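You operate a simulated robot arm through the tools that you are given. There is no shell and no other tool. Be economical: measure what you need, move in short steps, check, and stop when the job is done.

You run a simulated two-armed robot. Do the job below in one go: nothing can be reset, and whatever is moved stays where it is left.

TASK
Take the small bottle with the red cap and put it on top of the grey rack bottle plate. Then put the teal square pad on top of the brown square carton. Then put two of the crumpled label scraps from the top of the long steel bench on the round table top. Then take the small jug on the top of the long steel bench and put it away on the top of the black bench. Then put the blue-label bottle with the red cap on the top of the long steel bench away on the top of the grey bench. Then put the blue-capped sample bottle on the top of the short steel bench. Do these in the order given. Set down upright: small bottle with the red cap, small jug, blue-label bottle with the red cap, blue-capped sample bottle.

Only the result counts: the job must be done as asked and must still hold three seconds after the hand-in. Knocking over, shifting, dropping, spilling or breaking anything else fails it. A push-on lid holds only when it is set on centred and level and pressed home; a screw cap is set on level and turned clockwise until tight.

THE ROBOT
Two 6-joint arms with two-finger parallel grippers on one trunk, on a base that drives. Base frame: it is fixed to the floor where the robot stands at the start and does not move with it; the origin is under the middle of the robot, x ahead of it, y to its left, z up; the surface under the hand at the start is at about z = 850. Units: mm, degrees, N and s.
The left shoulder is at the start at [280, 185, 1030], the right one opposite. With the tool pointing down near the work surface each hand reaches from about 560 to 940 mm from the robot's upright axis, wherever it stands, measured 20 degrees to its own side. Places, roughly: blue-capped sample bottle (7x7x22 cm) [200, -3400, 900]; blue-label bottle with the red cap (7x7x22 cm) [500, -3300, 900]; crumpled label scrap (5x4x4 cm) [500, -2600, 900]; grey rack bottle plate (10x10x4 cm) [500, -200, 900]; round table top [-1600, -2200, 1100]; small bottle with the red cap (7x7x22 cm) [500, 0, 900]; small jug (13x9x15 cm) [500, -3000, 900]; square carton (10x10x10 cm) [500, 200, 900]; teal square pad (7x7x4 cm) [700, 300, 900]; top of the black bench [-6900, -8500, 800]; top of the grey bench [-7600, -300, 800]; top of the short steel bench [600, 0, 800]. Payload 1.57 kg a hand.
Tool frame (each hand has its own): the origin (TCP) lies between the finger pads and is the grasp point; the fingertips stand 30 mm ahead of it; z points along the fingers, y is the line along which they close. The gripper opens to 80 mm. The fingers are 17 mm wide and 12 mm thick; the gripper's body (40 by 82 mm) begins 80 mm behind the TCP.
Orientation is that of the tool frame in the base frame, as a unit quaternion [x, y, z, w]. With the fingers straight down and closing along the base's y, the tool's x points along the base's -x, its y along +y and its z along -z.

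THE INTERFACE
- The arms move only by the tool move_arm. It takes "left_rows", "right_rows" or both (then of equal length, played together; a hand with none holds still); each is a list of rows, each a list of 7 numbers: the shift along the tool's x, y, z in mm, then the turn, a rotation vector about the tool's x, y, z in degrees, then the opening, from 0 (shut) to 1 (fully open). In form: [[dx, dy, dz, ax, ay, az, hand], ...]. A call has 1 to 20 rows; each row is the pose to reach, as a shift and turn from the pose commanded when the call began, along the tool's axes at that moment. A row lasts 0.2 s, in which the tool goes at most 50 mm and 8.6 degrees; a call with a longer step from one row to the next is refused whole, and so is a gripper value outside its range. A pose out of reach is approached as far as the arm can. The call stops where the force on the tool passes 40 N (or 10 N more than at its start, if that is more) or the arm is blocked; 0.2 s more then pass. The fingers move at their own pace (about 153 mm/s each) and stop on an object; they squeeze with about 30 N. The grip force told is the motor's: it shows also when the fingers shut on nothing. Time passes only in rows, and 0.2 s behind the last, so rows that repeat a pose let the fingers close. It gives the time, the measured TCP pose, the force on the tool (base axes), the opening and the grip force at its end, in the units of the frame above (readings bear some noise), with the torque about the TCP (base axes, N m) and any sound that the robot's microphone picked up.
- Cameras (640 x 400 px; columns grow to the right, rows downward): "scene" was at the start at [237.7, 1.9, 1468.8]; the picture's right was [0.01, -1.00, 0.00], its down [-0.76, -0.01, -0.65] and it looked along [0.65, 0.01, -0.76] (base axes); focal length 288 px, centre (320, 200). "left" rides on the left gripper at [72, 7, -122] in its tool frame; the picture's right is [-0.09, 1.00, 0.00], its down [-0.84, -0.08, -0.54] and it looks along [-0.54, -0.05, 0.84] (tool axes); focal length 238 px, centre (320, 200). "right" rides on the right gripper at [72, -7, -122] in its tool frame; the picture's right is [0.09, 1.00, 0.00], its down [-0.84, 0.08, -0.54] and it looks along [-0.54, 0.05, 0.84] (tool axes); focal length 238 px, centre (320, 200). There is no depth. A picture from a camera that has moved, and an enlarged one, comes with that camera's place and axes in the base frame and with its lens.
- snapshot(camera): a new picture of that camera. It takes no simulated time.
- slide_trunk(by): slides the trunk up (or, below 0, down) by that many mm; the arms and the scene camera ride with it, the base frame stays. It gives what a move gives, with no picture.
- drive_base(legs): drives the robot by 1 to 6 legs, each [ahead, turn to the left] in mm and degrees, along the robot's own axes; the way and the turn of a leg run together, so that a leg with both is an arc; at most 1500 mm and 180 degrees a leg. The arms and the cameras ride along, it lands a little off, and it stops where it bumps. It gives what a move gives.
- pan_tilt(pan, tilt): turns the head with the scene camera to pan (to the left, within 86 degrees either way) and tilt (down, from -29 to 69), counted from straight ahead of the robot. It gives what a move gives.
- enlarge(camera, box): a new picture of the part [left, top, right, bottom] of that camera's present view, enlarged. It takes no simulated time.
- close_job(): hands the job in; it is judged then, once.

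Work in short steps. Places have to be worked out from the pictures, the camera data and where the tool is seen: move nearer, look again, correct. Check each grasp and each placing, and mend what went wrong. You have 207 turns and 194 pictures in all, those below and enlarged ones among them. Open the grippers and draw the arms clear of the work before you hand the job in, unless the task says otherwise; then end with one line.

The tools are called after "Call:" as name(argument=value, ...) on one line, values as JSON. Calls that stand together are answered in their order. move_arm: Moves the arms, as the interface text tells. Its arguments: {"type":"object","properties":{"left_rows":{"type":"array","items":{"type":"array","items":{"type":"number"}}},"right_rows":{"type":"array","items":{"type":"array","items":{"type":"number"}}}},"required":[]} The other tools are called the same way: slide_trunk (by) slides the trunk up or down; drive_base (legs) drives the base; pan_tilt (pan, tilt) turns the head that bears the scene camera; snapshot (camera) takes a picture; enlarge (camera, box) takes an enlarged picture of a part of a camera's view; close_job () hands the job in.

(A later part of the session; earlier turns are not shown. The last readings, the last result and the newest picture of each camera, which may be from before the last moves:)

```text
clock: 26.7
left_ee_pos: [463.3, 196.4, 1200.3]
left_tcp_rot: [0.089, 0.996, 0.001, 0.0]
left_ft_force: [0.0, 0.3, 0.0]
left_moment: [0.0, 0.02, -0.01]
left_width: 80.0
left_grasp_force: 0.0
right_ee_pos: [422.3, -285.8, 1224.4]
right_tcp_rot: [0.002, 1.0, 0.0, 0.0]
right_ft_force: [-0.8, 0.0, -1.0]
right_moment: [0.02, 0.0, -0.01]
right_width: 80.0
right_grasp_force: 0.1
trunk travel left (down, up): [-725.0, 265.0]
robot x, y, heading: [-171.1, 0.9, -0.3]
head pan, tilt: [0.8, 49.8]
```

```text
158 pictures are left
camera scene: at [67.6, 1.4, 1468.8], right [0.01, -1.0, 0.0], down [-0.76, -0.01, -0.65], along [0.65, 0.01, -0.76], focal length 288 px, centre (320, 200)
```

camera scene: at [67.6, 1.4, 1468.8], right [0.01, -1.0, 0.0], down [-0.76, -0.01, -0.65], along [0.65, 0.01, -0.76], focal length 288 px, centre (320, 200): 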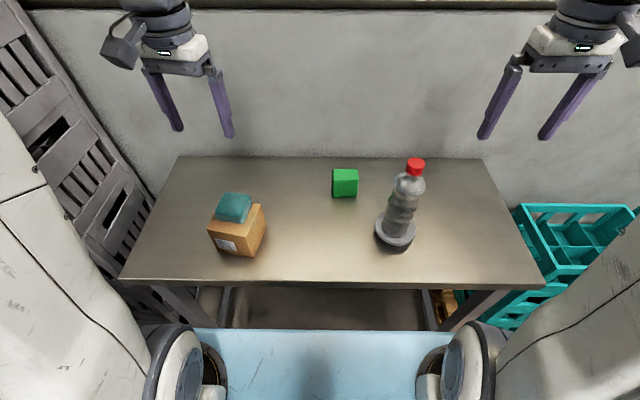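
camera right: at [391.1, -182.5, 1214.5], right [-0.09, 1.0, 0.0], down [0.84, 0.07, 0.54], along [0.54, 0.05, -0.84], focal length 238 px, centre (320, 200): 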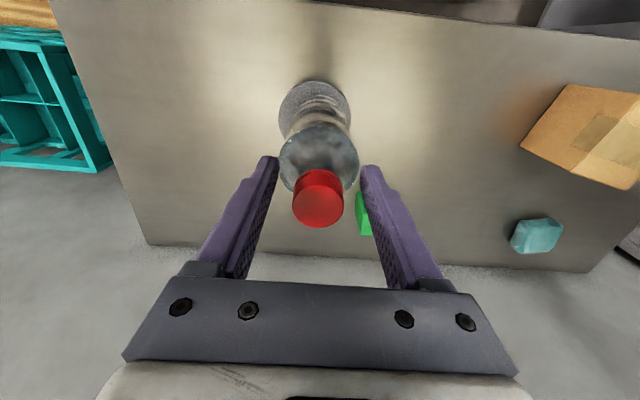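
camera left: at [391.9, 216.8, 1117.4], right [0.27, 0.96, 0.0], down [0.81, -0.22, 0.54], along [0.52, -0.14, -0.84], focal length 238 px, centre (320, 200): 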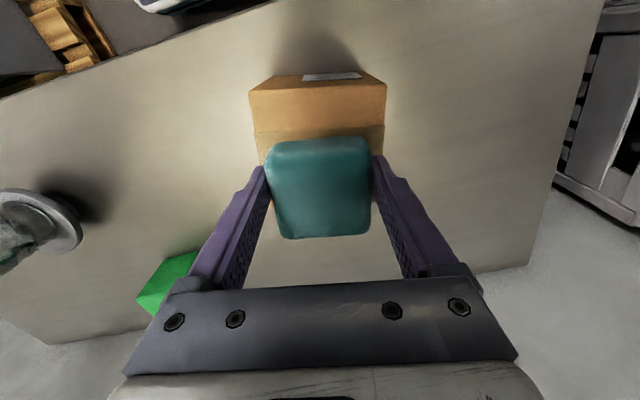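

Pad placed. I draw both hands back toward the body and undo the yaw, then look around to the right for the way to the long steel bench.

Call:
move_arm(left_rows=[[30, 15, -10, 0, 0, -5, 1], [60, 30, -20, 0, 0, -10, 1], [90, 45, -30, 0, 0, -10.2, 1], [120, 50, -40, 0, 0, -10.2, 1], [120, 50, -40, 0, 0, -10.2, 1]], right_rows=[[15, 0, 0, 0, 0, 0, 1], [30, 0, 0, 0, 0, 0, 1], [45, 5, 0, 0, 0, 0, 1], [60, 10, 0, 0, 0, 0, 1], [60, 10, 0, 0, 0, 0, 1]])

Call:
pan_tilt(pan=-80, tilt=20)

Call:
snapshot(camera="scene")

```text
clock: 27.9
left_ee_pos: [351.1, 270.7, 1241.7]
left_tcp_rot: [-0.001, 1.0, 0.0, 0.0]
left_ft_force: [-0.3, -0.5, 0.5]
left_moment: [-0.02, 0.0, 0.0]
left_width: 80.1
left_grasp_force: 0.0
right_ee_pos: [362.8, -274.8, 1223.9]
right_tcp_rot: [0.001, 1.0, 0.0, -0.001]
right_ft_force: [0.1, -0.5, 0.0]
right_moment: [0.0, 0.0, 0.01]
right_width: 80.1
right_grasp_force: 0.1
trunk travel left (down, up): [-725.0, 265.0]
robot x, y, heading: [-169.6, 1.2, -0.2]
head pan, tilt: [0.8, 49.8]
```

```text
clock: 29.4
left_ee_pos: [351.5, 269.6, 1240.8]
left_tcp_rot: [0.0, 1.0, 0.0, 0.0]
left_ft_force: [-0.3, -0.2, -0.4]
left_moment: [0.03, 0.01, -0.01]
left_width: 79.8
left_grasp_force: 0.1
right_ee_pos: [363.4, -276.0, 1224.2]
right_tcp_rot: [0.002, 1.0, 0.001, 0.0]
right_ft_force: [0.0, -0.7, 0.0]
right_moment: [0.0, -0.01, 0.01]
right_width: 80.1
right_grasp_force: 0.1
trunk travel left (down, up): [-725.0, 265.0]
robot x, y, heading: [-169.4, -0.3, -0.3]
head pan, tilt: [-80.0, 20.0]
```

```text
157 pictures are left
camera scene: at [6.5, -91.1, 1514.1], right [-0.99, -0.17, 0.0], down [-0.06, 0.34, -0.94], along [0.16, -0.93, -0.34], focal length 288 px, centre (320, 200)
```

scene: 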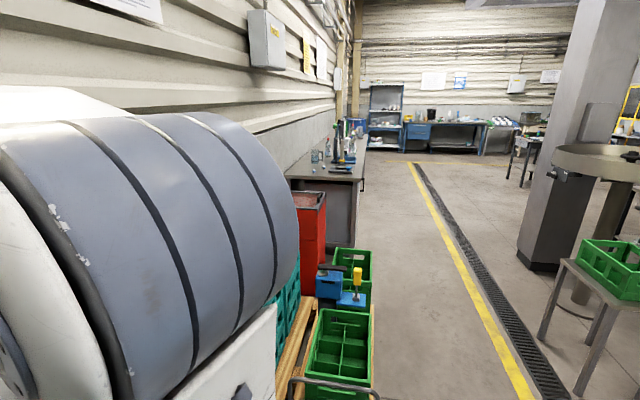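

The corridor between the clutter (x > about -70) and the yellow line (x≈-890) is clear. I back up to x≈-560, then turn right 90° and look ahead.

Call:
drive_base(legs=[[-400, 0], [0, -90]])

Call:
pan_tilt(pan=0, tilt=20)

Call:
snapshot(camera="scene")

```text
clock: 35.7
left_ee_pos: [-301.9, -519.0, 1242.0]
left_tcp_rot: [0.705, 0.71, 0.0, 0.0]
left_ft_force: [0.2, 0.4, 0.4]
left_moment: [-0.01, 0.03, 0.02]
left_width: 80.0
left_grasp_force: 0.1
right_ee_pos: [-848.4, -535.0, 1223.7]
right_tcp_rot: [0.706, 0.708, 0.0, -0.001]
right_ft_force: [0.1, -0.3, 0.3]
right_moment: [-0.02, -0.01, -0.01]
right_width: 80.1
right_grasp_force: 0.0
trunk travel left (down, up): [-725.0, 265.0]
robot x, y, heading: [-575.2, -1.7, -89.9]
head pan, tilt: [-80.0, 20.0]
```

```text
clock: 37.3
left_ee_pos: [-301.8, -520.2, 1240.8]
left_tcp_rot: [0.705, 0.709, 0.001, 0.0]
left_ft_force: [0.1, -0.4, -0.2]
left_moment: [0.01, 0.02, -0.01]
left_width: 79.9
left_grasp_force: 0.1
right_ee_pos: [-847.9, -534.8, 1223.1]
right_tcp_rot: [0.706, 0.708, -0.001, -0.001]
right_ft_force: [0.1, 0.6, 0.3]
right_moment: [0.05, -0.03, 0.01]
right_width: 80.1
right_grasp_force: 0.0
trunk travel left (down, up): [-725.0, 265.0]
robot x, y, heading: [-578.5, 2.5, -89.6]
head pan, tilt: [0.0, 20.0]
```

```text
156 pictures are left
camera scene: at [-574.6, -252.4, 1514.1], right [-1.0, 0.0, 0.0], down [0.0, 0.34, -0.94], along [0.0, -0.94, -0.34], focal length 288 px, centre (320, 200)
```

scene: 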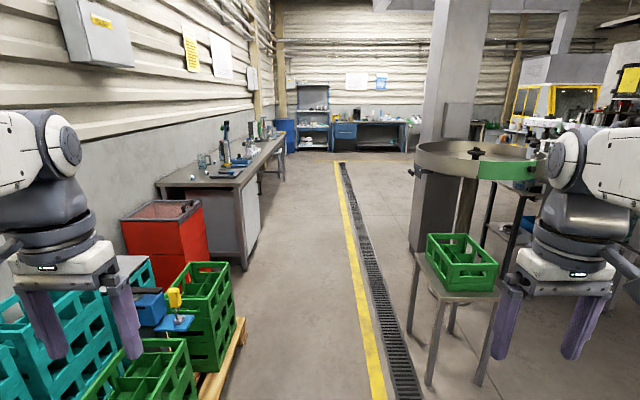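

Clear ahead; the long bench front edge is near x≈40, y from -2370 on. I drive 2650 mm forward, turn left to face it and look.

Call:
drive_base(legs=[[1400, 0], [1300, 0], [0, 90]])

Call:
pan_tilt(pan=0, tilt=35)

Call:
snapshot(camera="scene")

```text
clock: 54.1
left_ee_pos: [-82.8, -2422.3, 1240.9]
left_tcp_rot: [0.007, 1.0, -0.001, 0.0]
left_ft_force: [-0.3, -0.5, 0.2]
left_moment: [0.03, 0.0, 0.01]
left_width: 80.0
left_grasp_force: 0.1
right_ee_pos: [-77.8, -2968.7, 1223.5]
right_tcp_rot: [0.009, 1.0, 0.0, 0.0]
right_ft_force: [-0.7, -0.2, 0.4]
right_moment: [0.0, -0.04, -0.03]
right_width: 79.8
right_grasp_force: 0.0
trunk travel left (down, up): [-725.0, 265.0]
robot x, y, heading: [-603.7, -2688.2, -1.1]
head pan, tilt: [0.0, 20.0]
```

```text
clock: 54.9
left_ee_pos: [-82.0, -2422.9, 1240.7]
left_tcp_rot: [0.007, 1.0, 0.0, 0.0]
left_ft_force: [-0.1, 0.5, 0.0]
left_moment: [-0.02, -0.01, 0.0]
left_width: 80.1
left_grasp_force: 0.1
right_ee_pos: [-78.3, -2968.2, 1224.2]
right_tcp_rot: [0.01, 1.0, 0.0, 0.0]
right_ft_force: [-1.0, -0.4, 0.9]
right_moment: [-0.04, -0.01, 0.01]
right_width: 80.0
right_grasp_force: 0.0
trunk travel left (down, up): [-725.0, 265.0]
robot x, y, heading: [-609.3, -2683.8, -1.0]
head pan, tilt: [0.0, 35.0]
```

```text
155 pictures are left
camera scene: at [-358.3, -2687.5, 1490.3], right [-0.02, -1.0, 0.0], down [-0.57, 0.01, -0.82], along [0.82, -0.02, -0.57], focal length 288 px, centre (320, 200)
```

scene: 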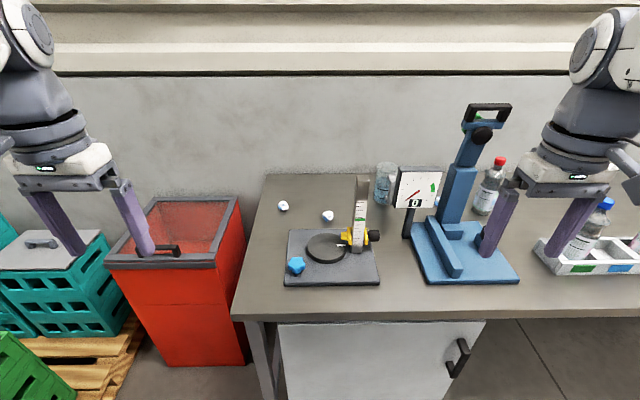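

Two white scraps are visible at ≈(498, -2573) and (435, -2732), next to a measuring column and a tall blue stand. I raise the trunk 100 mm for clearance and drive to ≈(-300, -2520), favouring the left side to stay away from the column.

Call:
slide_trunk(by=100)

Call:
drive_base(legs=[[0, 29], [345, 0], [0, -28]])

Call:
pan_tilt(pan=-5, tilt=45)

Call:
snapshot(camera="scene")

```text
clock: 56.2
left_ee_pos: [-80.3, -2422.3, 1341.4]
left_tcp_rot: [0.008, 1.0, 0.0, 0.0]
left_ft_force: [0.5, 0.3, -0.2]
left_moment: [0.0, -0.03, -0.01]
left_width: 80.0
left_grasp_force: 0.1
right_ee_pos: [-78.5, -2968.5, 1323.9]
right_tcp_rot: [0.01, 1.0, -0.001, 0.0]
right_ft_force: [0.2, -1.0, 0.3]
right_moment: [-0.01, 0.03, 0.04]
right_width: 79.9
right_grasp_force: 0.2
trunk travel left (down, up): [-825.0, 165.0]
robot x, y, heading: [-607.5, -2686.0, -1.2]
head pan, tilt: [0.0, 35.0]
```

```text
clock: 59.7
left_ee_pos: [-8.6, -2054.5, 1339.7]
left_tcp_rot: [-0.242, 0.97, 0.0, -0.001]
left_ft_force: [0.3, 0.3, 0.0]
left_moment: [-0.04, 0.02, 0.02]
left_width: 80.1
left_grasp_force: 0.1
right_ee_pos: [256.0, -2531.1, 1322.5]
right_tcp_rot: [-0.239, 0.971, 0.0, -0.001]
right_ft_force: [0.4, 0.0, -0.2]
right_moment: [-0.03, 0.01, -0.01]
right_width: 80.0
right_grasp_force: 0.0
trunk travel left (down, up): [-825.0, 165.0]
robot x, y, heading: [-347.1, -2539.4, 27.6]
head pan, tilt: [0.0, 35.0]
stopped in leg 2: the robot was blocked; the commanded pose is now the measured one
```

```text
clock: 60.5
left_ee_pos: [-10.0, -2054.8, 1341.9]
left_tcp_rot: [-0.241, 0.971, 0.0, -0.002]
left_ft_force: [0.7, 0.7, 0.4]
left_moment: [-0.01, -0.01, 0.02]
left_width: 79.9
left_grasp_force: 0.0
right_ee_pos: [256.7, -2532.2, 1324.2]
right_tcp_rot: [-0.239, 0.971, -0.001, 0.0]
right_ft_force: [-0.1, 0.9, -0.6]
right_moment: [-0.01, 0.01, -0.01]
right_width: 80.2
right_grasp_force: 0.1
trunk travel left (down, up): [-825.0, 165.0]
robot x, y, heading: [-343.9, -2535.0, 27.6]
head pan, tilt: [-5.0, 45.0]
```

```text
154 pictures are left
camera scene: at [-128.5, -2428.5, 1575.5], right [0.39, -0.92, 0.0], down [-0.65, -0.27, -0.71], along [0.65, 0.27, -0.71], focal length 288 px, centre (320, 200)
```

scene: 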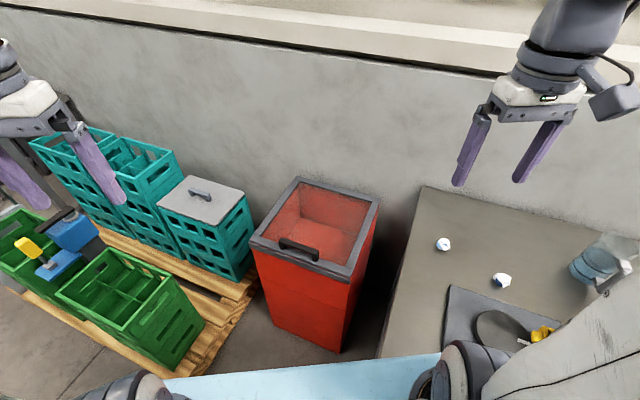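

The base corner touched the bench while angled. I square up by turning right 27.6°, which moves that corner away, and look again.

Call:
drive_base(legs=[[-20, 0], [0, -27.6]])

Call:
snapshot(camera="scene")

```text
clock: 62.6
left_ee_pos: [159.5, -2275.8, 1340.5]
left_tcp_rot: [0.0, 1.0, 0.0, -0.001]
left_ft_force: [-0.7, -0.7, -0.5]
left_moment: [-0.01, 0.02, -0.01]
left_width: 80.0
left_grasp_force: 0.0
right_ee_pos: [170.3, -2822.7, 1324.2]
right_tcp_rot: [0.002, 1.0, 0.0, 0.0]
right_ft_force: [-0.3, 0.0, -0.7]
right_moment: [-0.04, -0.03, 0.0]
right_width: 80.2
right_grasp_force: 0.0
trunk travel left (down, up): [-825.0, 165.0]
robot x, y, heading: [-365.5, -2544.1, -0.5]
head pan, tilt: [-5.0, 45.0]
```

```text
153 pictures are left
camera scene: at [-121.8, -2551.7, 1575.4], right [-0.09, -1.0, 0.0], down [-0.7, 0.06, -0.71], along [0.7, -0.07, -0.71], focal length 288 px, centre (320, 200)
```

scene: 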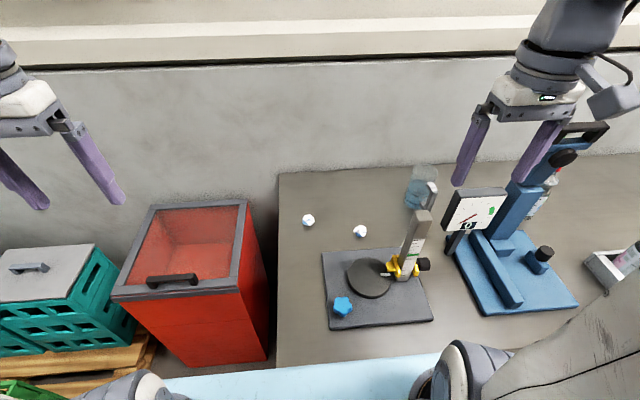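

Squared at (-365, -2544). Scraps re-estimated at (490, -2574) and (429, -2734). I move 65 mm ahead.

Call:
drive_base(legs=[[65, 0]])

Call:
snapshot(camera="scene")

```text
clock: 63.6
left_ee_pos: [222.9, -2276.4, 1340.2]
left_tcp_rot: [-0.001, 1.0, 0.0, -0.001]
left_ft_force: [-0.8, -0.9, -0.6]
left_moment: [-0.02, -0.04, 0.02]
left_width: 80.0
left_grasp_force: 0.0
right_ee_pos: [234.9, -2823.7, 1323.7]
right_tcp_rot: [0.002, 1.0, 0.0, 0.0]
right_ft_force: [0.0, 0.6, -0.3]
right_moment: [0.0, 0.0, 0.01]
right_width: 80.1
right_grasp_force: 0.0
trunk travel left (down, up): [-825.0, 165.0]
robot x, y, heading: [-295.2, -2540.9, -0.1]
head pan, tilt: [-5.0, 45.0]
```

```text
152 pictures are left
camera scene: at [-56.9, -2552.0, 1575.4], right [-0.09, -1.0, 0.0], down [-0.7, 0.06, -0.71], along [0.7, -0.06, -0.71], focal length 288 px, centre (320, 200)
```

scene: 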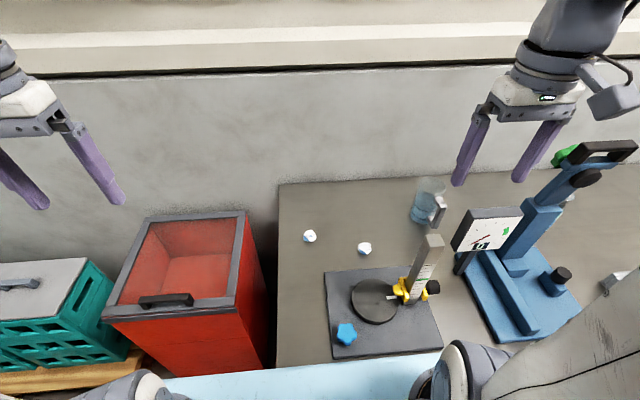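

I send the left hand over scrap 1 at ≈(488, -2569), z≈1120.

Call:
move_arm(left_rows=[[-26, -29, 10, 0, 0, 0, 1], [-52, -58, 20, 0, 0, 0, 1], [-79, -87, 40, 0, 0, 0, 1], [-106, -117, 60, 0, 0, 0, 1], [-132, -146, 85, 0, 0, 0, 1], [-159, -175, 110, 0, 0, 0, 1], [-185, -205, 135, 0, 0, 0, 1], [-212, -234, 160, 0, 0, 0, 1], [-238, -263, 190, 0, 0, 0, 1], [-265, -292, 220, 0, 0, 0, 1], [-265, -292, 220, 0, 0, 0, 1]])

Call:
snapshot(camera="left")

Call:
snapshot(camera="scene")

```text
clock: 66.0
left_ee_pos: [485.5, -2568.1, 1119.3]
left_tcp_rot: [0.0, 1.0, 0.0, 0.0]
left_ft_force: [-0.5, 0.5, 0.3]
left_moment: [0.01, 0.02, 0.01]
left_width: 79.8
left_grasp_force: 0.1
right_ee_pos: [236.5, -2822.6, 1322.4]
right_tcp_rot: [0.001, 1.0, 0.0, -0.001]
right_ft_force: [0.2, -0.2, 0.3]
right_moment: [0.02, 0.01, -0.04]
right_width: 80.1
right_grasp_force: 0.0
trunk travel left (down, up): [-825.0, 165.0]
robot x, y, heading: [-296.2, -2544.0, -0.2]
head pan, tilt: [-5.0, 45.0]
```

```text
151 pictures are left
camera left: at [414.4, -2562.4, 1241.9], right [0.09, 1.0, 0.0], down [0.84, -0.08, 0.54], along [0.54, -0.05, -0.84], focal length 238 px, centre (320, 200)
```

left: 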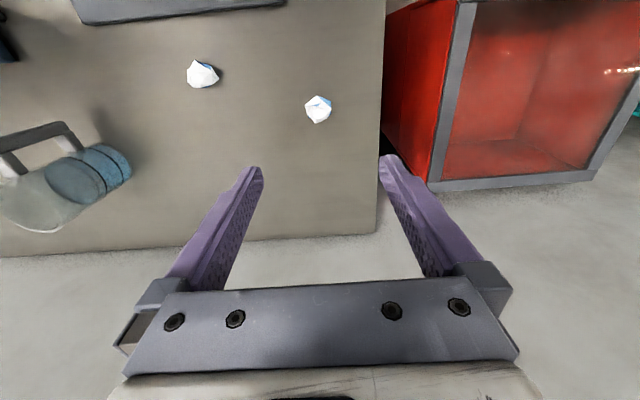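

```text
150 pictures are left
camera scene: at [-56.1, -2552.3, 1575.4], right [-0.09, -1.0, 0.0], down [-0.7, 0.06, -0.71], along [0.7, -0.06, -0.71], focal length 288 px, centre (320, 200)
```

scene: 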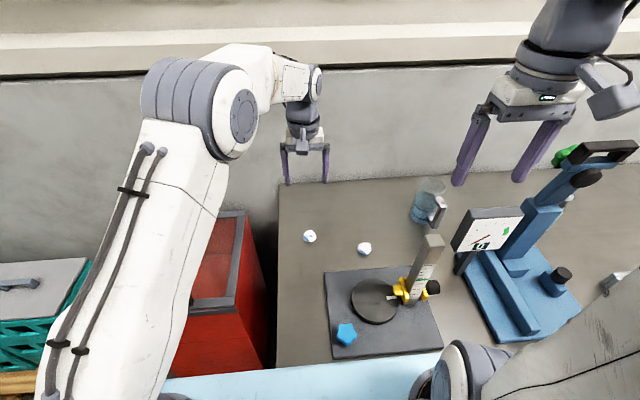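

Scrap 1 is at ≈(492.5, -2572). I descend to z≈950 over it.

Call:
move_arm(left_rows=[[-7, -4, 45, 0, 0, 0, 1], [-7, -4, 90, 0, 0, 0, 1], [-7, -4, 135, 0, 0, 0, 1], [-7, -4, 170, 0, 0, 0, 1], [-7, -4, 170, 0, 0, 0, 1]])

Call:
snapshot(camera="left")

```text
clock: 67.2
left_ee_pos: [495.1, -2571.8, 948.3]
left_tcp_rot: [0.0, 1.0, 0.0, -0.001]
left_ft_force: [0.2, 0.2, -0.5]
left_moment: [-0.01, -0.01, 0.02]
left_width: 79.9
left_grasp_force: 0.1
right_ee_pos: [235.4, -2823.6, 1322.3]
right_tcp_rot: [0.001, 1.0, 0.0, -0.001]
right_ft_force: [-0.1, 0.8, 0.9]
right_moment: [0.01, 0.02, 0.06]
right_width: 79.9
right_grasp_force: 0.0
trunk travel left (down, up): [-825.0, 165.0]
robot x, y, heading: [-299.2, -2544.2, -0.2]
head pan, tilt: [-5.0, 45.0]
```

```text
149 pictures are left
camera left: at [422.5, -2565.9, 1071.1], right [0.09, 1.0, 0.0], down [0.84, -0.08, 0.54], along [0.54, -0.05, -0.84], focal length 238 px, centre (320, 200)
```

left: 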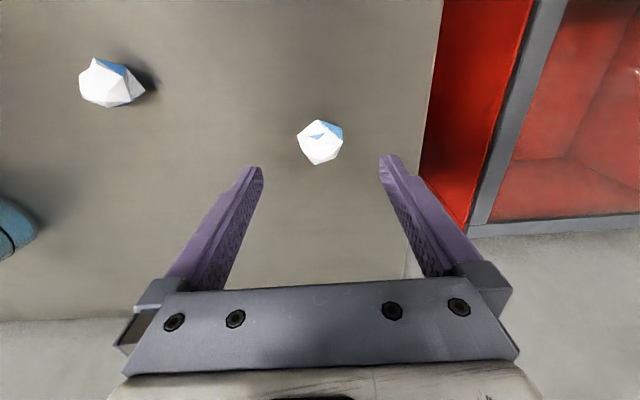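

Scrap centre ≈(492, -2571, 867). I lower to z≈882 and close on it.

Call:
move_arm(left_rows=[[3, 0, 35, 0, 0, 0, 1], [3, 0, 66, 0, 0, 0, 1], [3, 0, 66, 0, 0, 0, 1], [3, 0, 66, 0, 0, 0, 0.4], [3, 0, 66, 0, 0, 0, 0.2], [3, 0, 66, 0, 0, 0, 0], [3, 0, 66, 0, 0, 0, 0]])

Call:
snapshot(camera="left")

```text
clock: 68.8
left_ee_pos: [491.4, -2573.2, 883.3]
left_tcp_rot: [0.0, 1.0, 0.001, -0.001]
left_ft_force: [-0.3, 0.5, 0.2]
left_moment: [0.0, 0.0, -0.03]
left_width: 42.6
left_grasp_force: 30.1
right_ee_pos: [235.6, -2823.0, 1324.4]
right_tcp_rot: [0.002, 1.0, 0.0, -0.001]
right_ft_force: [-0.5, -0.2, 0.1]
right_moment: [0.01, 0.03, -0.02]
right_width: 79.9
right_grasp_force: 0.0
trunk travel left (down, up): [-825.0, 165.0]
robot x, y, heading: [-295.6, -2545.7, -0.3]
head pan, tilt: [-5.0, 45.0]
```

```text
148 pictures are left
camera left: at [420.0, -2565.4, 1005.6], right [0.09, 1.0, 0.0], down [0.84, -0.08, 0.54], along [0.54, -0.05, -0.84], focal length 238 px, centre (320, 200)
```

left: 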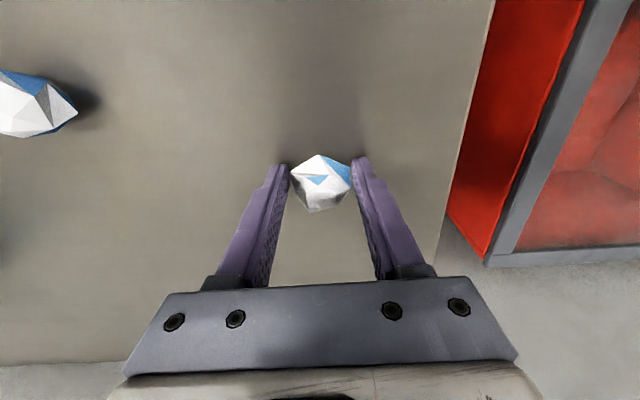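

Scrap 1 gripped at 42.6 mm. I lift it and retract the left hand to its parked spot.

Call:
move_arm(left_rows=[[0, 0, -45, 0, 0, 0, 0], [0, 0, -90, 0, 0, 0, 0], [0, 0, -135, 0, 0, 0, 0], [0, 0, -180, 0, 0, 0, 0], [0, 0, -225, 0, 0, 0, 0], [0, 0, -240, 0, 0, 0, 0], [27, 29, -262, 0, 0, 0, 0], [54, 59, -284, 0, 0, 0, 0], [81, 88, -306, 0, 0, 0, 0], [108, 118, -328, 0, 0, 0, 0], [135, 147, -350, 0, 0, 0, 0], [162, 177, -372, 0, 0, 0, 0], [189, 206, -394, 0, 0, 0, 0], [216, 236, -416, 0, 0, 0, 0], [243, 265, -438, 0, 0, 0, 0], [268, 295, -457, 0, 0, 0, 0]])

Call:
snapshot(camera="left")

```text
clock: 72.2
left_ee_pos: [222.5, -2276.4, 1340.9]
left_tcp_rot: [0.001, 1.0, 0.0, -0.001]
left_ft_force: [0.0, 0.5, 0.8]
left_moment: [0.05, -0.01, 0.02]
left_width: 42.8
left_grasp_force: 30.1
right_ee_pos: [236.0, -2822.7, 1323.5]
right_tcp_rot: [0.002, 1.0, 0.0, -0.001]
right_ft_force: [0.8, 0.0, -0.9]
right_moment: [0.0, 0.0, 0.01]
right_width: 80.0
right_grasp_force: 0.1
trunk travel left (down, up): [-825.0, 165.0]
robot x, y, heading: [-299.3, -2546.0, -0.4]
head pan, tilt: [-5.0, 45.0]
```

```text
147 pictures are left
camera left: at [151.8, -2270.2, 1462.8], right [0.09, 1.0, 0.0], down [0.84, -0.08, 0.54], along [0.54, -0.05, -0.84], focal length 238 px, centre (320, 200)
```

left: 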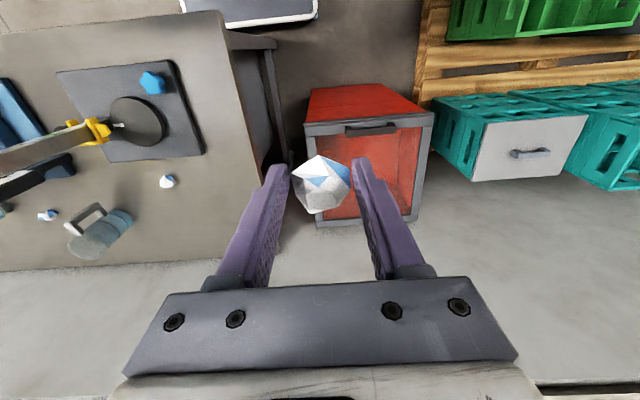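

Held. Now the right hand: horizontally to above scrap 2 at ≈(431, -2729), then down to z≈1120.

Call:
move_arm(right_rows=[[-39, 19, 0, 0, 0, 0, 1], [-78, 38, 0, 0, 0, 0, 1], [-117, 57, 0, 0, 0, 0, 1], [-156, 76, 0, 0, 0, 0, 1], [-195, 94, 0, 0, 0, 0, 1], [-195, 94, 45, 0, 0, 0, 1], [-195, 94, 90, 0, 0, 0, 1], [-195, 94, 135, 0, 0, 0, 1], [-195, 94, 180, 0, 0, 0, 1], [-195, 94, 205, 0, 0, 0, 1], [-195, 94, 205, 0, 0, 0, 1]])

Call:
snapshot(camera="right")

Call:
snapshot(camera="scene")

```text
clock: 74.6
left_ee_pos: [224.7, -2276.9, 1340.3]
left_tcp_rot: [0.0, 1.0, 0.0, -0.001]
left_ft_force: [-0.7, 0.0, -0.2]
left_moment: [-0.02, 0.0, 0.0]
left_width: 42.6
left_grasp_force: 29.6
right_ee_pos: [428.9, -2728.7, 1117.4]
right_tcp_rot: [0.002, 1.0, 0.0, -0.001]
right_ft_force: [0.2, 0.2, -0.4]
right_moment: [0.0, -0.01, 0.0]
right_width: 80.0
right_grasp_force: 0.1
trunk travel left (down, up): [-825.0, 165.0]
robot x, y, heading: [-296.2, -2544.7, -0.3]
head pan, tilt: [-5.0, 45.0]
```

```text
146 pictures are left
camera right: at [357.9, -2735.9, 1238.5], right [-0.09, 1.0, 0.0], down [0.84, 0.07, 0.54], along [0.54, 0.05, -0.84], focal length 238 px, centre (320, 200)
```

right: 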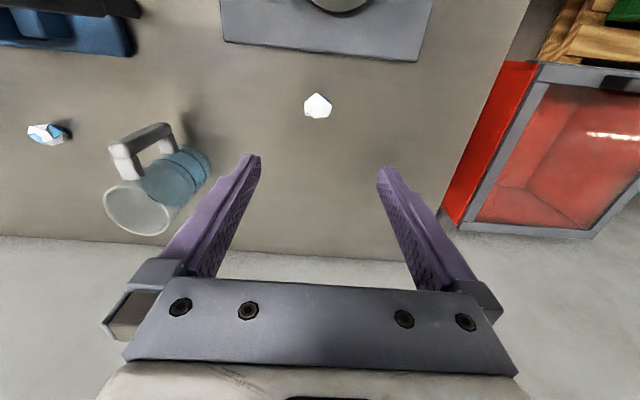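

```text
145 pictures are left
camera scene: at [-56.4, -2552.0, 1575.4], right [-0.09, -1.0, 0.0], down [-0.7, 0.06, -0.71], along [0.7, -0.06, -0.71], focal length 288 px, centre (320, 200)
```

scene: 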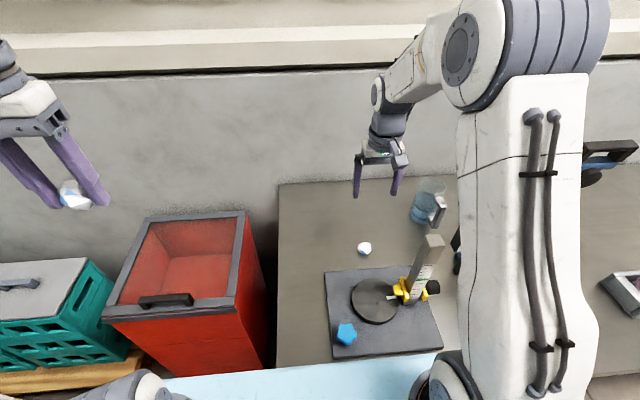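

Scrap 2 at ≈(430.5, -2732). I lower to z≈882 and check before closing.

Call:
move_arm(right_rows=[[-1.5, -3.5, 45, 0, 0, 0, 1], [-1.5, -3.5, 90, 0, 0, 0, 1], [-1.5, -3.5, 135, 0, 0, 0, 1], [-1.5, -3.5, 180, 0, 0, 0, 1], [-1.5, -3.5, 215, 0, 0, 0, 1], [-1.5, -3.5, 235, 0, 0, 0, 1], [-1.5, -3.5, 235, 0, 0, 0, 1]])

Call:
snapshot(camera="right")

```text
clock: 76.2
left_ee_pos: [224.0, -2276.5, 1342.0]
left_tcp_rot: [-0.001, 1.0, -0.001, -0.001]
left_ft_force: [-1.0, -0.2, -0.4]
left_moment: [0.0, 0.0, -0.04]
left_width: 42.4
left_grasp_force: 29.9
right_ee_pos: [433.1, -2732.2, 881.5]
right_tcp_rot: [0.002, 1.0, 0.0, -0.001]
right_ft_force: [0.0, 0.4, -0.1]
right_moment: [0.01, -0.03, 0.0]
right_width: 79.9
right_grasp_force: 0.0
trunk travel left (down, up): [-825.0, 165.0]
robot x, y, heading: [-298.2, -2545.4, -0.1]
head pan, tilt: [-5.0, 45.0]
```

```text
144 pictures are left
camera right: at [360.6, -2740.1, 1004.0], right [-0.09, 1.0, 0.0], down [0.84, 0.07, 0.54], along [0.54, 0.05, -0.84], focal length 238 px, centre (320, 200)
```

right: 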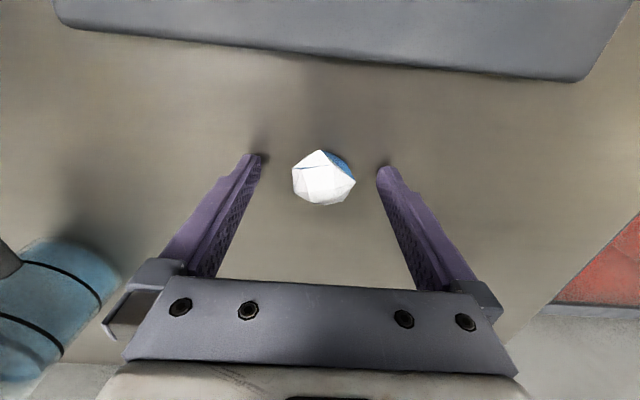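

The scrap is centred between the fingers. I close, lift, and return the right hand to its parked pose.

Call:
move_arm(right_rows=[[1, 0, 0, 0, 0, 0, 0.4], [1, 0, 0, 0, 0, 0, 0.2], [1, 0, 0, 0, 0, 0, 0], [1, 0, 0, 0, 0, 0, 0], [0, 0, -45, 0, 0, 0, 0], [0, 0, -90, 0, 0, 0, 0], [0, 0, -135, 0, 0, 0, 0], [0, 0, -180, 0, 0, 0, 0], [0, 0, -225, 0, 0, 0, 0], [0, 0, -270, 0, 0, 0, 0], [0, 0, -315, 0, 0, 0, 0], [0, 0, -360, 0, 0, 0, 0], [0, 0, -405, 0, 0, 0, 0], [0, 0, -440, 0, 0, 0, 0], [45, -20, -440, 0, 0, 0, 0], [90, -40, -440, 0, 0, 0, 0], [135, -60, -440, 0, 0, 0, 0], [165, -75, -440, 0, 0, 0, 0], [195, -90, -440, 0, 0, 0, 0], [195, -90, -440, 0, 0, 0, 0]])

Call:
snapshot(camera="right")

Call:
pan_tilt(pan=-40, tilt=40)

Call:
snapshot(camera="scene")

```text
clock: 80.4
left_ee_pos: [224.1, -2277.0, 1341.1]
left_tcp_rot: [-0.001, 1.0, 0.0, 0.0]
left_ft_force: [-0.5, -0.1, 0.0]
left_moment: [0.01, 0.02, -0.02]
left_width: 42.6
left_grasp_force: 29.7
right_ee_pos: [237.0, -2821.2, 1322.6]
right_tcp_rot: [0.0, 1.0, 0.0, -0.001]
right_ft_force: [0.1, 0.0, -0.1]
right_moment: [-0.03, -0.02, -0.02]
right_width: 42.4
right_grasp_force: 29.9
trunk travel left (down, up): [-825.0, 165.0]
robot x, y, heading: [-298.9, -2544.6, -0.0]
head pan, tilt: [-5.0, 45.0]
```

```text
143 pictures are left
camera right: at [165.6, -2828.3, 1444.5], right [-0.09, 1.0, 0.0], down [0.84, 0.08, 0.54], along [0.54, 0.05, -0.84], focal length 238 px, centre (320, 200)
```

right: 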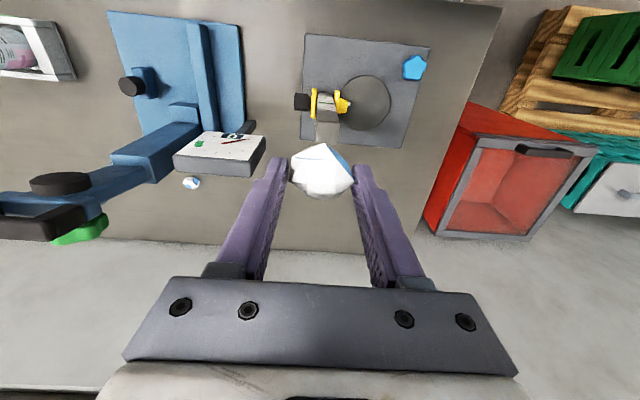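

```text
clock: 81.4
left_ee_pos: [222.6, -2277.0, 1340.9]
left_tcp_rot: [-0.001, 1.0, 0.0, 0.0]
left_ft_force: [0.0, -0.2, -1.2]
left_moment: [-0.02, -0.03, -0.02]
left_width: 42.7
left_grasp_force: 29.6
right_ee_pos: [238.9, -2822.2, 1322.6]
right_tcp_rot: [0.002, 1.0, 0.0, -0.001]
right_ft_force: [0.3, 0.4, 0.4]
right_moment: [0.03, -0.02, -0.01]
right_width: 42.5
right_grasp_force: 29.8
trunk travel left (down, up): [-825.0, 165.0]
robot x, y, heading: [-300.1, -2544.6, -0.1]
head pan, tilt: [-40.0, 40.0]
```

```text
142 pictures are left
camera scene: at [-72.5, -2599.5, 1582.7], right [-0.65, -0.76, 0.0], down [-0.49, 0.41, -0.77], along [0.58, -0.49, -0.64], focal length 288 px, centre (320, 200)
```

scene: 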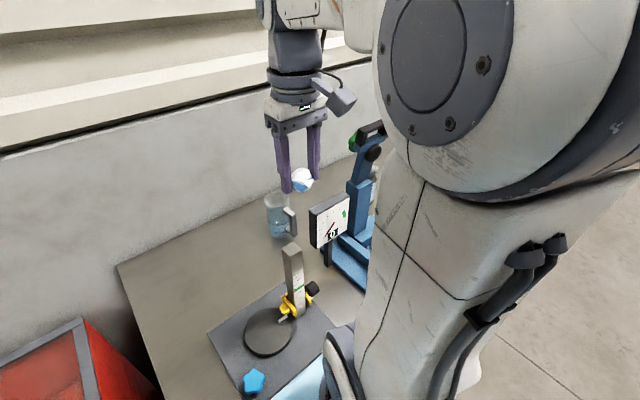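

Both scraps held. I back up 320 mm and turn left to face the round table (heading ≈161°), then look.

Call:
drive_base(legs=[[-320, 0], [0, 161]])

Call:
pan_tilt(pan=0, tilt=30)

Call:
snapshot(camera="scene")

```text
clock: 90.2
left_ee_pos: [-1193.6, -2628.6, 1340.0]
left_tcp_rot: [0.987, -0.163, 0.001, 0.001]
left_ft_force: [0.7, 1.1, 0.2]
left_moment: [-0.01, -0.02, -0.04]
left_width: 42.9
left_grasp_force: 30.3
right_ee_pos: [-1030.7, -2108.7, 1322.1]
right_tcp_rot: [0.986, -0.166, 0.001, 0.0]
right_ft_force: [-0.3, 0.0, 0.0]
right_moment: [-0.01, 0.02, 0.0]
right_width: 42.7
right_grasp_force: 29.7
trunk travel left (down, up): [-825.0, 165.0]
robot x, y, heading: [-613.5, -2545.4, 160.9]
head pan, tilt: [-40.0, 40.0]
```

```text
clock: 91.2
left_ee_pos: [-1192.7, -2628.8, 1340.2]
left_tcp_rot: [0.987, -0.162, 0.001, 0.0]
left_ft_force: [0.6, 0.6, -0.2]
left_moment: [0.0, -0.02, 0.04]
left_width: 42.8
left_grasp_force: 30.0
right_ee_pos: [-1030.3, -2108.1, 1321.9]
right_tcp_rot: [0.986, -0.165, 0.0, 0.0]
right_ft_force: [0.1, -0.3, -0.3]
right_moment: [0.0, -0.01, -0.01]
right_width: 43.0
right_grasp_force: 30.0
trunk travel left (down, up): [-825.0, 165.0]
robot x, y, heading: [-610.9, -2544.2, 160.9]
head pan, tilt: [0.0, 30.0]
```

```text
141 pictures are left
camera scene: at [-849.1, -2461.0, 1598.0], right [0.33, 0.94, 0.0], down [0.47, -0.16, -0.87], along [-0.82, 0.28, -0.5], focal length 288 px, centre (320, 200)
```

scene: 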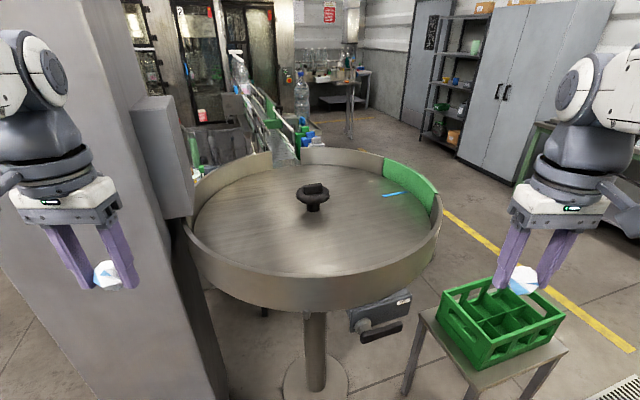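

The round table has a raised rim and a centre knob; top z ≈1090, near rim ≈700 mm from the robot axis. A pillar box is close on the left, so I first bring the left hand inward, then drive 200 mm ahead.

Call:
move_arm(left_rows=[[0, -40, 0, 0, 0, 0, 0], [0, -80, 0, 0, 0, 0, 0], [0, -120, 0, 0, 0, 0, 0], [0, -165, 0, 0, 0, 0, 0], [0, -165, 0, 0, 0, 0, 0]])

Call:
drive_base(legs=[[180, 0]])

Call:
pan_tilt(pan=0, tilt=45)

Call:
snapshot(camera="scene")

Call:
snapshot(camera="left")

```text
clock: 92.4
left_ee_pos: [-1140.6, -2474.6, 1342.7]
left_tcp_rot: [0.987, -0.163, 0.0, 0.001]
left_ft_force: [0.1, -0.5, 0.1]
left_moment: [-0.02, 0.02, 0.01]
left_width: 42.7
left_grasp_force: 29.8
right_ee_pos: [-1031.5, -2108.2, 1322.5]
right_tcp_rot: [0.986, -0.165, 0.002, -0.001]
right_ft_force: [0.4, 0.2, 0.1]
right_moment: [0.03, -0.03, 0.0]
right_width: 42.6
right_grasp_force: 30.0
trunk travel left (down, up): [-825.0, 165.0]
robot x, y, heading: [-611.2, -2544.1, 161.2]
head pan, tilt: [0.0, 30.0]
```

```text
clock: 93.9
left_ee_pos: [-1308.8, -2416.3, 1343.3]
left_tcp_rot: [0.987, -0.163, 0.0, 0.0]
left_ft_force: [0.2, 0.1, -0.7]
left_moment: [0.04, -0.01, -0.02]
left_width: 42.7
left_grasp_force: 29.6
right_ee_pos: [-1201.1, -2052.6, 1325.7]
right_tcp_rot: [0.987, -0.164, 0.001, 0.0]
right_ft_force: [0.8, -1.0, 0.8]
right_moment: [-0.01, 0.06, 0.0]
right_width: 42.6
right_grasp_force: 29.6
trunk travel left (down, up): [-825.0, 165.0]
robot x, y, heading: [-784.3, -2487.9, 160.8]
head pan, tilt: [0.0, 30.0]
```

```text
clock: 94.7
left_ee_pos: [-1312.6, -2414.7, 1341.3]
left_tcp_rot: [0.987, -0.162, 0.002, 0.0]
left_ft_force: [0.1, 0.0, 0.3]
left_moment: [0.0, -0.02, 0.01]
left_width: 42.7
left_grasp_force: 29.7
right_ee_pos: [-1205.0, -2049.6, 1322.1]
right_tcp_rot: [0.986, -0.164, 0.001, 0.001]
right_ft_force: [-0.7, 0.2, -1.2]
right_moment: [0.03, -0.01, -0.01]
right_width: 42.6
right_grasp_force: 30.9
trunk travel left (down, up): [-825.0, 165.0]
robot x, y, heading: [-780.0, -2483.5, 160.9]
head pan, tilt: [0.0, 45.0]
```

```text
140 pictures are left
camera scene: at [-1006.8, -2407.0, 1577.3], right [0.33, 0.95, 0.0], down [0.67, -0.23, -0.71], along [-0.67, 0.23, -0.7], focal length 288 px, centre (320, 200)
```

scene: 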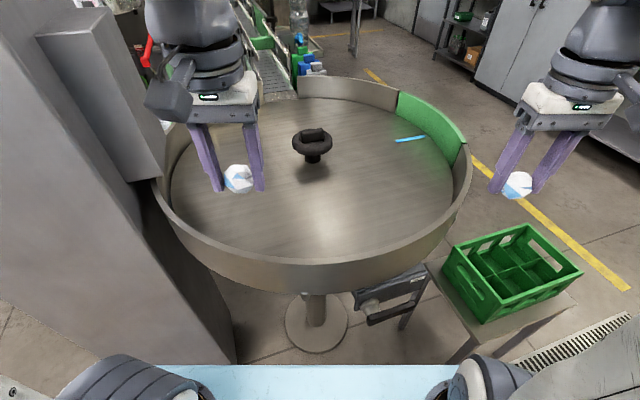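

```text
139 pictures are left
camera left: at [-1247.5, -2445.3, 1463.2], right [-0.41, -0.91, 0.0], down [-0.77, 0.34, 0.54], along [-0.49, 0.22, -0.84], focal length 238 px, centre (320, 200)
```

left: 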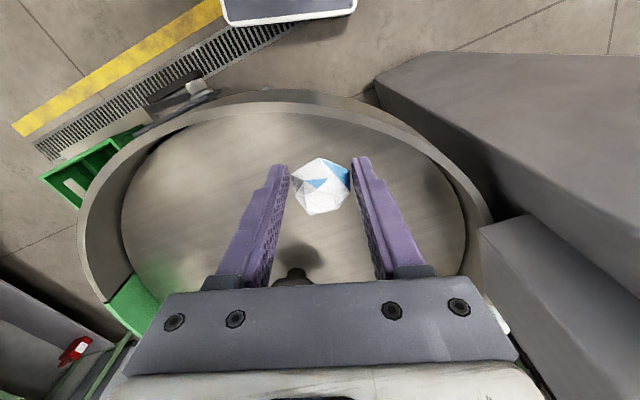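

Triangulating the knob gives table centre ≈(-1655, -2207), top z≈1070, rim top ≈1130, radius ≈385. I move the left hand over (-1480, -2290) at height and look before lowering.

Call:
move_arm(left_rows=[[-40, -13, 0, 0, 0, 0, 0], [-80, -26, 0, 0, 0, 0, 0], [-120, -39, 0, 0, 0, 0, 0], [-160, -52, 0, 0, 0, 0, 0], [-199, -62, 0, 0, 0, 0, 0], [-199, -62, 45, 0, 0, 0, 0], [-199, -62, 90, 0, 0, 0, 0], [-199, -62, 130, 0, 0, 0, 0], [-199, -62, 130, 0, 0, 0, 0]])

Call:
snapshot(camera="scene")

Call:
snapshot(camera="left")

```text
clock: 96.7
left_ee_pos: [-1480.8, -2293.0, 1212.1]
left_tcp_rot: [0.987, -0.163, 0.001, 0.0]
left_ft_force: [0.1, 0.3, 0.2]
left_moment: [-0.01, -0.03, 0.0]
left_width: 42.6
left_grasp_force: 29.6
right_ee_pos: [-1201.9, -2049.7, 1322.0]
right_tcp_rot: [0.987, -0.163, 0.002, 0.0]
right_ft_force: [0.0, 0.7, -0.7]
right_moment: [0.01, -0.03, 0.01]
right_width: 42.6
right_grasp_force: 30.2
trunk travel left (down, up): [-825.0, 165.0]
robot x, y, heading: [-787.6, -2488.1, 161.2]
head pan, tilt: [0.0, 45.0]
```

```text
138 pictures are left
camera scene: at [-1006.9, -2407.0, 1577.2], right [0.33, 0.95, 0.0], down [0.67, -0.23, -0.71], along [-0.67, 0.23, -0.7], focal length 288 px, centre (320, 200)
```

scene: 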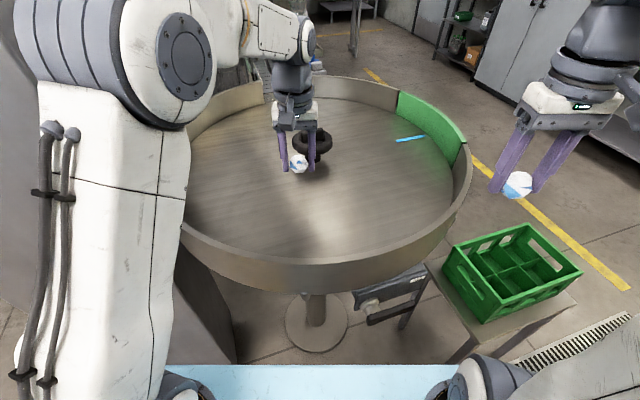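

```text
137 pictures are left
camera left: at [-1415.1, -2321.9, 1333.9], right [-0.41, -0.91, 0.0], down [-0.77, 0.34, 0.54], along [-0.49, 0.22, -0.84], focal length 238 px, centre (320, 200)
```

left: 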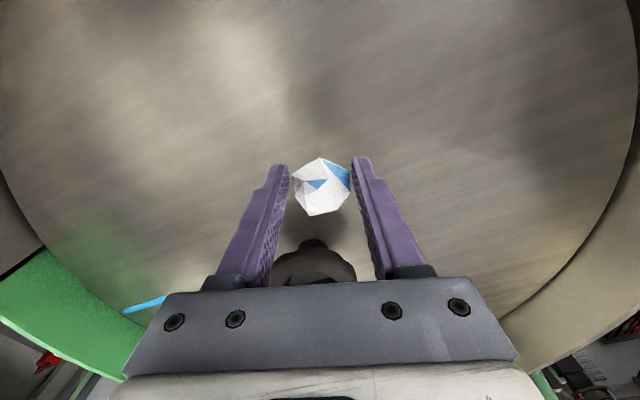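

Knob is clear by ~190 mm. I lower to z≈1125 first.

Call:
move_arm(left_rows=[[0, 0, 40, 0, 0, 0, 0], [0, 0, 70, 0, 0, 0, 0], [0, 0, 85, 0, 0, 0, 0], [0, 0, 85, 0, 0, 0, 0]])

Call:
enlarge(camera="scene", box=[220, 80, 380, 260])

Call:
snapshot(camera="left")

```text
clock: 97.7
left_ee_pos: [-1482.6, -2293.5, 1124.6]
left_tcp_rot: [0.987, -0.163, 0.002, 0.0]
left_ft_force: [0.0, -0.2, 0.3]
left_moment: [-0.05, -0.01, -0.02]
left_width: 42.8
left_grasp_force: 30.2
right_ee_pos: [-1204.5, -2050.6, 1323.9]
right_tcp_rot: [0.986, -0.164, 0.003, -0.001]
right_ft_force: [-1.0, -0.6, -0.2]
right_moment: [0.0, 0.01, 0.01]
right_width: 42.4
right_grasp_force: 30.0
trunk travel left (down, up): [-825.0, 165.0]
robot x, y, heading: [-785.5, -2482.8, 161.1]
head pan, tilt: [0.0, 45.0]
```

```text
2.22 times, centred on (300, 170) of scene
camera zoom: at [-1006.7, -2407.1, 1577.2], right [0.33, 0.95, 0.0], down [0.67, -0.23, -0.71], along [-0.67, 0.23, -0.7], focal length 641 px, centre (364, 267)
```

zoom: 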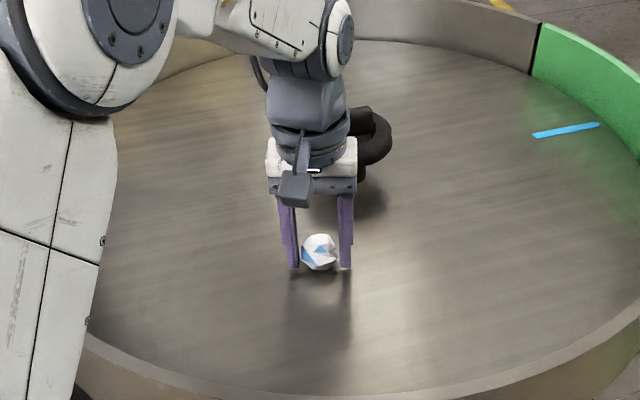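

```text
135 pictures are left
camera left: at [-1416.3, -2324.0, 1246.7], right [-0.41, -0.91, 0.0], down [-0.77, 0.34, 0.54], along [-0.49, 0.22, -0.84], focal length 238 px, centre (320, 200)
```

left: 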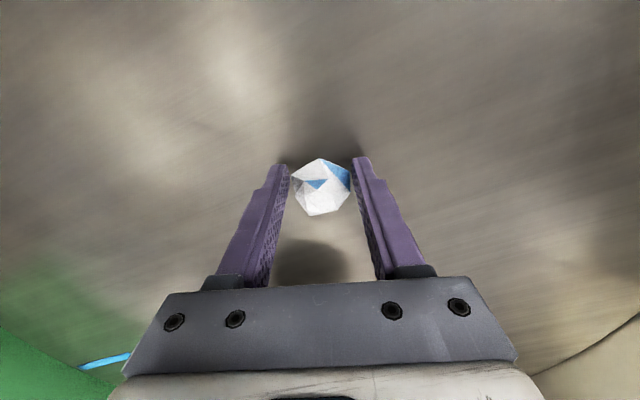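

Shadows show the surface is close. I lower in 3 mm rows.

Call:
move_arm(left_rows=[[0, 0, 3, 0, 0, 0, 0], [0, 0, 6, 0, 0, 0, 0], [0, 0, 9, 0, 0, 0, 0], [0, 0, 12, 0, 0, 0, 0], [0, 0, 12, 0, 0, 0, 0]])

```text
clock: 98.9
left_ee_pos: [-1485.9, -2291.1, 1118.2]
left_tcp_rot: [0.987, -0.163, -0.005, -0.002]
left_ft_force: [0.1, 2.7, 22.4]
left_moment: [-0.4, 0.05, 0.03]
left_width: 35.4
left_grasp_force: 30.8
right_ee_pos: [-1205.1, -2048.8, 1322.1]
right_tcp_rot: [0.986, -0.164, 0.002, 0.0]
right_ft_force: [0.0, -0.1, 0.3]
right_moment: [0.0, 0.03, 0.01]
right_width: 42.8
right_grasp_force: 29.7
trunk travel left (down, up): [-825.0, 165.0]
robot x, y, heading: [-785.6, -2484.3, 161.0]
head pan, tilt: [0.0, 45.0]
stopped in row 5 (left hand): the force on the tool passed its limit at 46 N (the readings are from after the stop); the commanded pose is now the measured one
```

Contact; the scrap is on the surface. I ease up 3 mm, release and rise.

Call:
move_arm(left_rows=[[0, 0, -3, 0, 0, 0, 0], [0, 0, -3, 0, 0, 0, 0.6], [0, 0, -3, 0, 0, 0, 1], [0, 0, -3, 0, 0, 0, 1], [0, 0, -45, 0, 0, 0, 1], [0, 0, -90, 0, 0, 0, 1], [0, 0, -135, 0, 0, 0, 1], [0, 0, -180, 0, 0, 0, 1], [0, 0, -220, 0, 0, 0, 1], [40, 13, -220, 0, 0, 0, 1], [80, 26, -220, 0, 0, 0, 1], [120, 39, -220, 0, 0, 0, 1], [160, 52, -220, 0, 0, 0, 1], [199, 62, -220, 0, 0, 0, 1], [199, 62, -220, 0, 0, 0, 1]])

Call:
snapshot(camera="scene")

```text
clock: 102.1
left_ee_pos: [-1316.1, -2414.0, 1335.1]
left_tcp_rot: [0.987, -0.163, -0.001, -0.002]
left_ft_force: [0.6, -0.3, -0.4]
left_moment: [0.0, 0.01, -0.02]
left_width: 80.0
left_grasp_force: 0.0
right_ee_pos: [-1207.1, -2050.1, 1322.8]
right_tcp_rot: [0.986, -0.164, 0.003, 0.0]
right_ft_force: [0.5, 0.1, -1.0]
right_moment: [0.04, 0.01, 0.0]
right_width: 42.5
right_grasp_force: 29.9
trunk travel left (down, up): [-825.0, 165.0]
robot x, y, heading: [-781.9, -2488.3, 161.1]
head pan, tilt: [0.0, 45.0]
```

```text
134 pictures are left
camera scene: at [-1006.3, -2407.3, 1577.3], right [0.33, 0.95, 0.0], down [0.67, -0.23, -0.71], along [-0.67, 0.23, -0.7], focal length 288 px, centre (320, 200)
```

scene: 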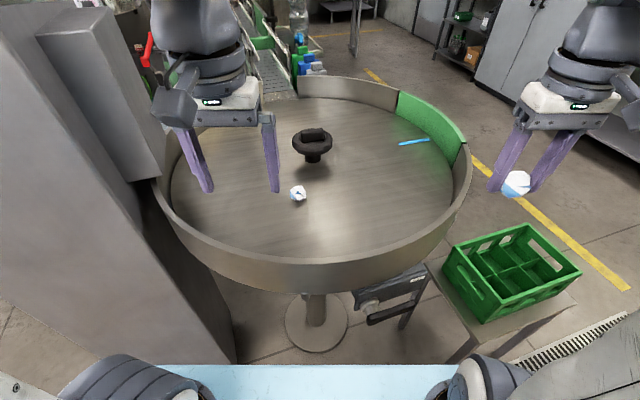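

Scrap 1 lies on the table. Now the right hand goes over ≈(-1440, -2150) and down to z≈1130.

Call:
move_arm(right_rows=[[-32, 29, 0, 0, 0, 0, 0], [-64, 58, 0, 0, 0, 0, 0], [-96, 88, 0, 0, 0, 0, 0], [-128, 117, 0, 0, 0, 0, 0], [-160, 147, 0, 0, 0, 0, 0], [-190, 176, 0, 0, 0, 0, 0], [-190, 176, 45, 0, 0, 0, 0], [-190, 176, 90, 0, 0, 0, 0], [-190, 176, 135, 0, 0, 0, 0], [-190, 176, 170, 0, 0, 0, 0], [-190, 176, 190, 0, 0, 0, 0], [-190, 176, 190, 0, 0, 0, 0]])

Call:
snapshot(camera="scene")

Call:
snapshot(camera="right")

```text
clock: 104.7
left_ee_pos: [-1316.8, -2413.5, 1334.9]
left_tcp_rot: [0.987, -0.162, 0.0, -0.001]
left_ft_force: [-0.3, 0.0, -1.0]
left_moment: [-0.04, 0.01, -0.01]
left_width: 79.9
left_grasp_force: 0.0
right_ee_pos: [-1442.7, -2155.8, 1129.8]
right_tcp_rot: [0.986, -0.164, 0.002, 0.001]
right_ft_force: [0.0, 0.0, 0.1]
right_moment: [0.0, 0.0, 0.04]
right_width: 42.2
right_grasp_force: 29.5
trunk travel left (down, up): [-825.0, 165.0]
robot x, y, heading: [-783.5, -2486.2, 161.1]
head pan, tilt: [0.0, 45.0]
```

```text
133 pictures are left
camera scene: at [-1006.7, -2407.1, 1577.2], right [0.33, 0.95, 0.0], down [0.67, -0.23, -0.71], along [-0.67, 0.23, -0.7], focal length 288 px, centre (320, 200)
```

scene: 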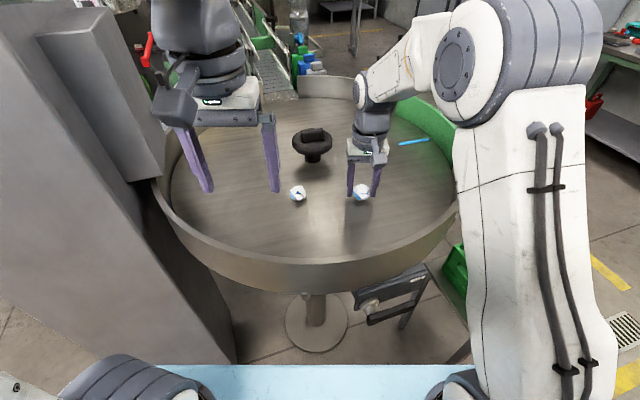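

```text
132 pictures are left
camera right: at [-1372.8, -2173.0, 1250.9], right [-0.24, -0.97, 0.0], down [-0.82, 0.2, 0.54], along [-0.52, 0.13, -0.84], focal length 238 px, centre (320, 200)
```

right: 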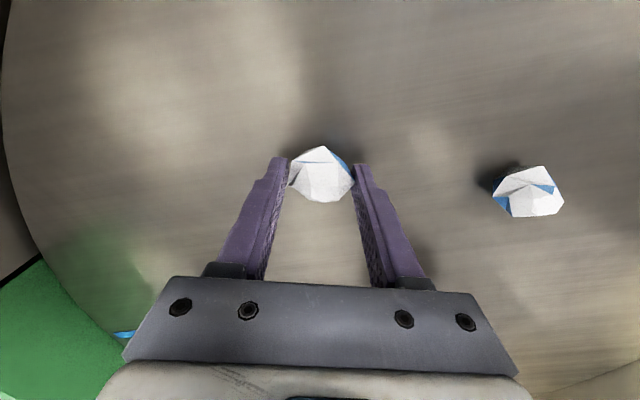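

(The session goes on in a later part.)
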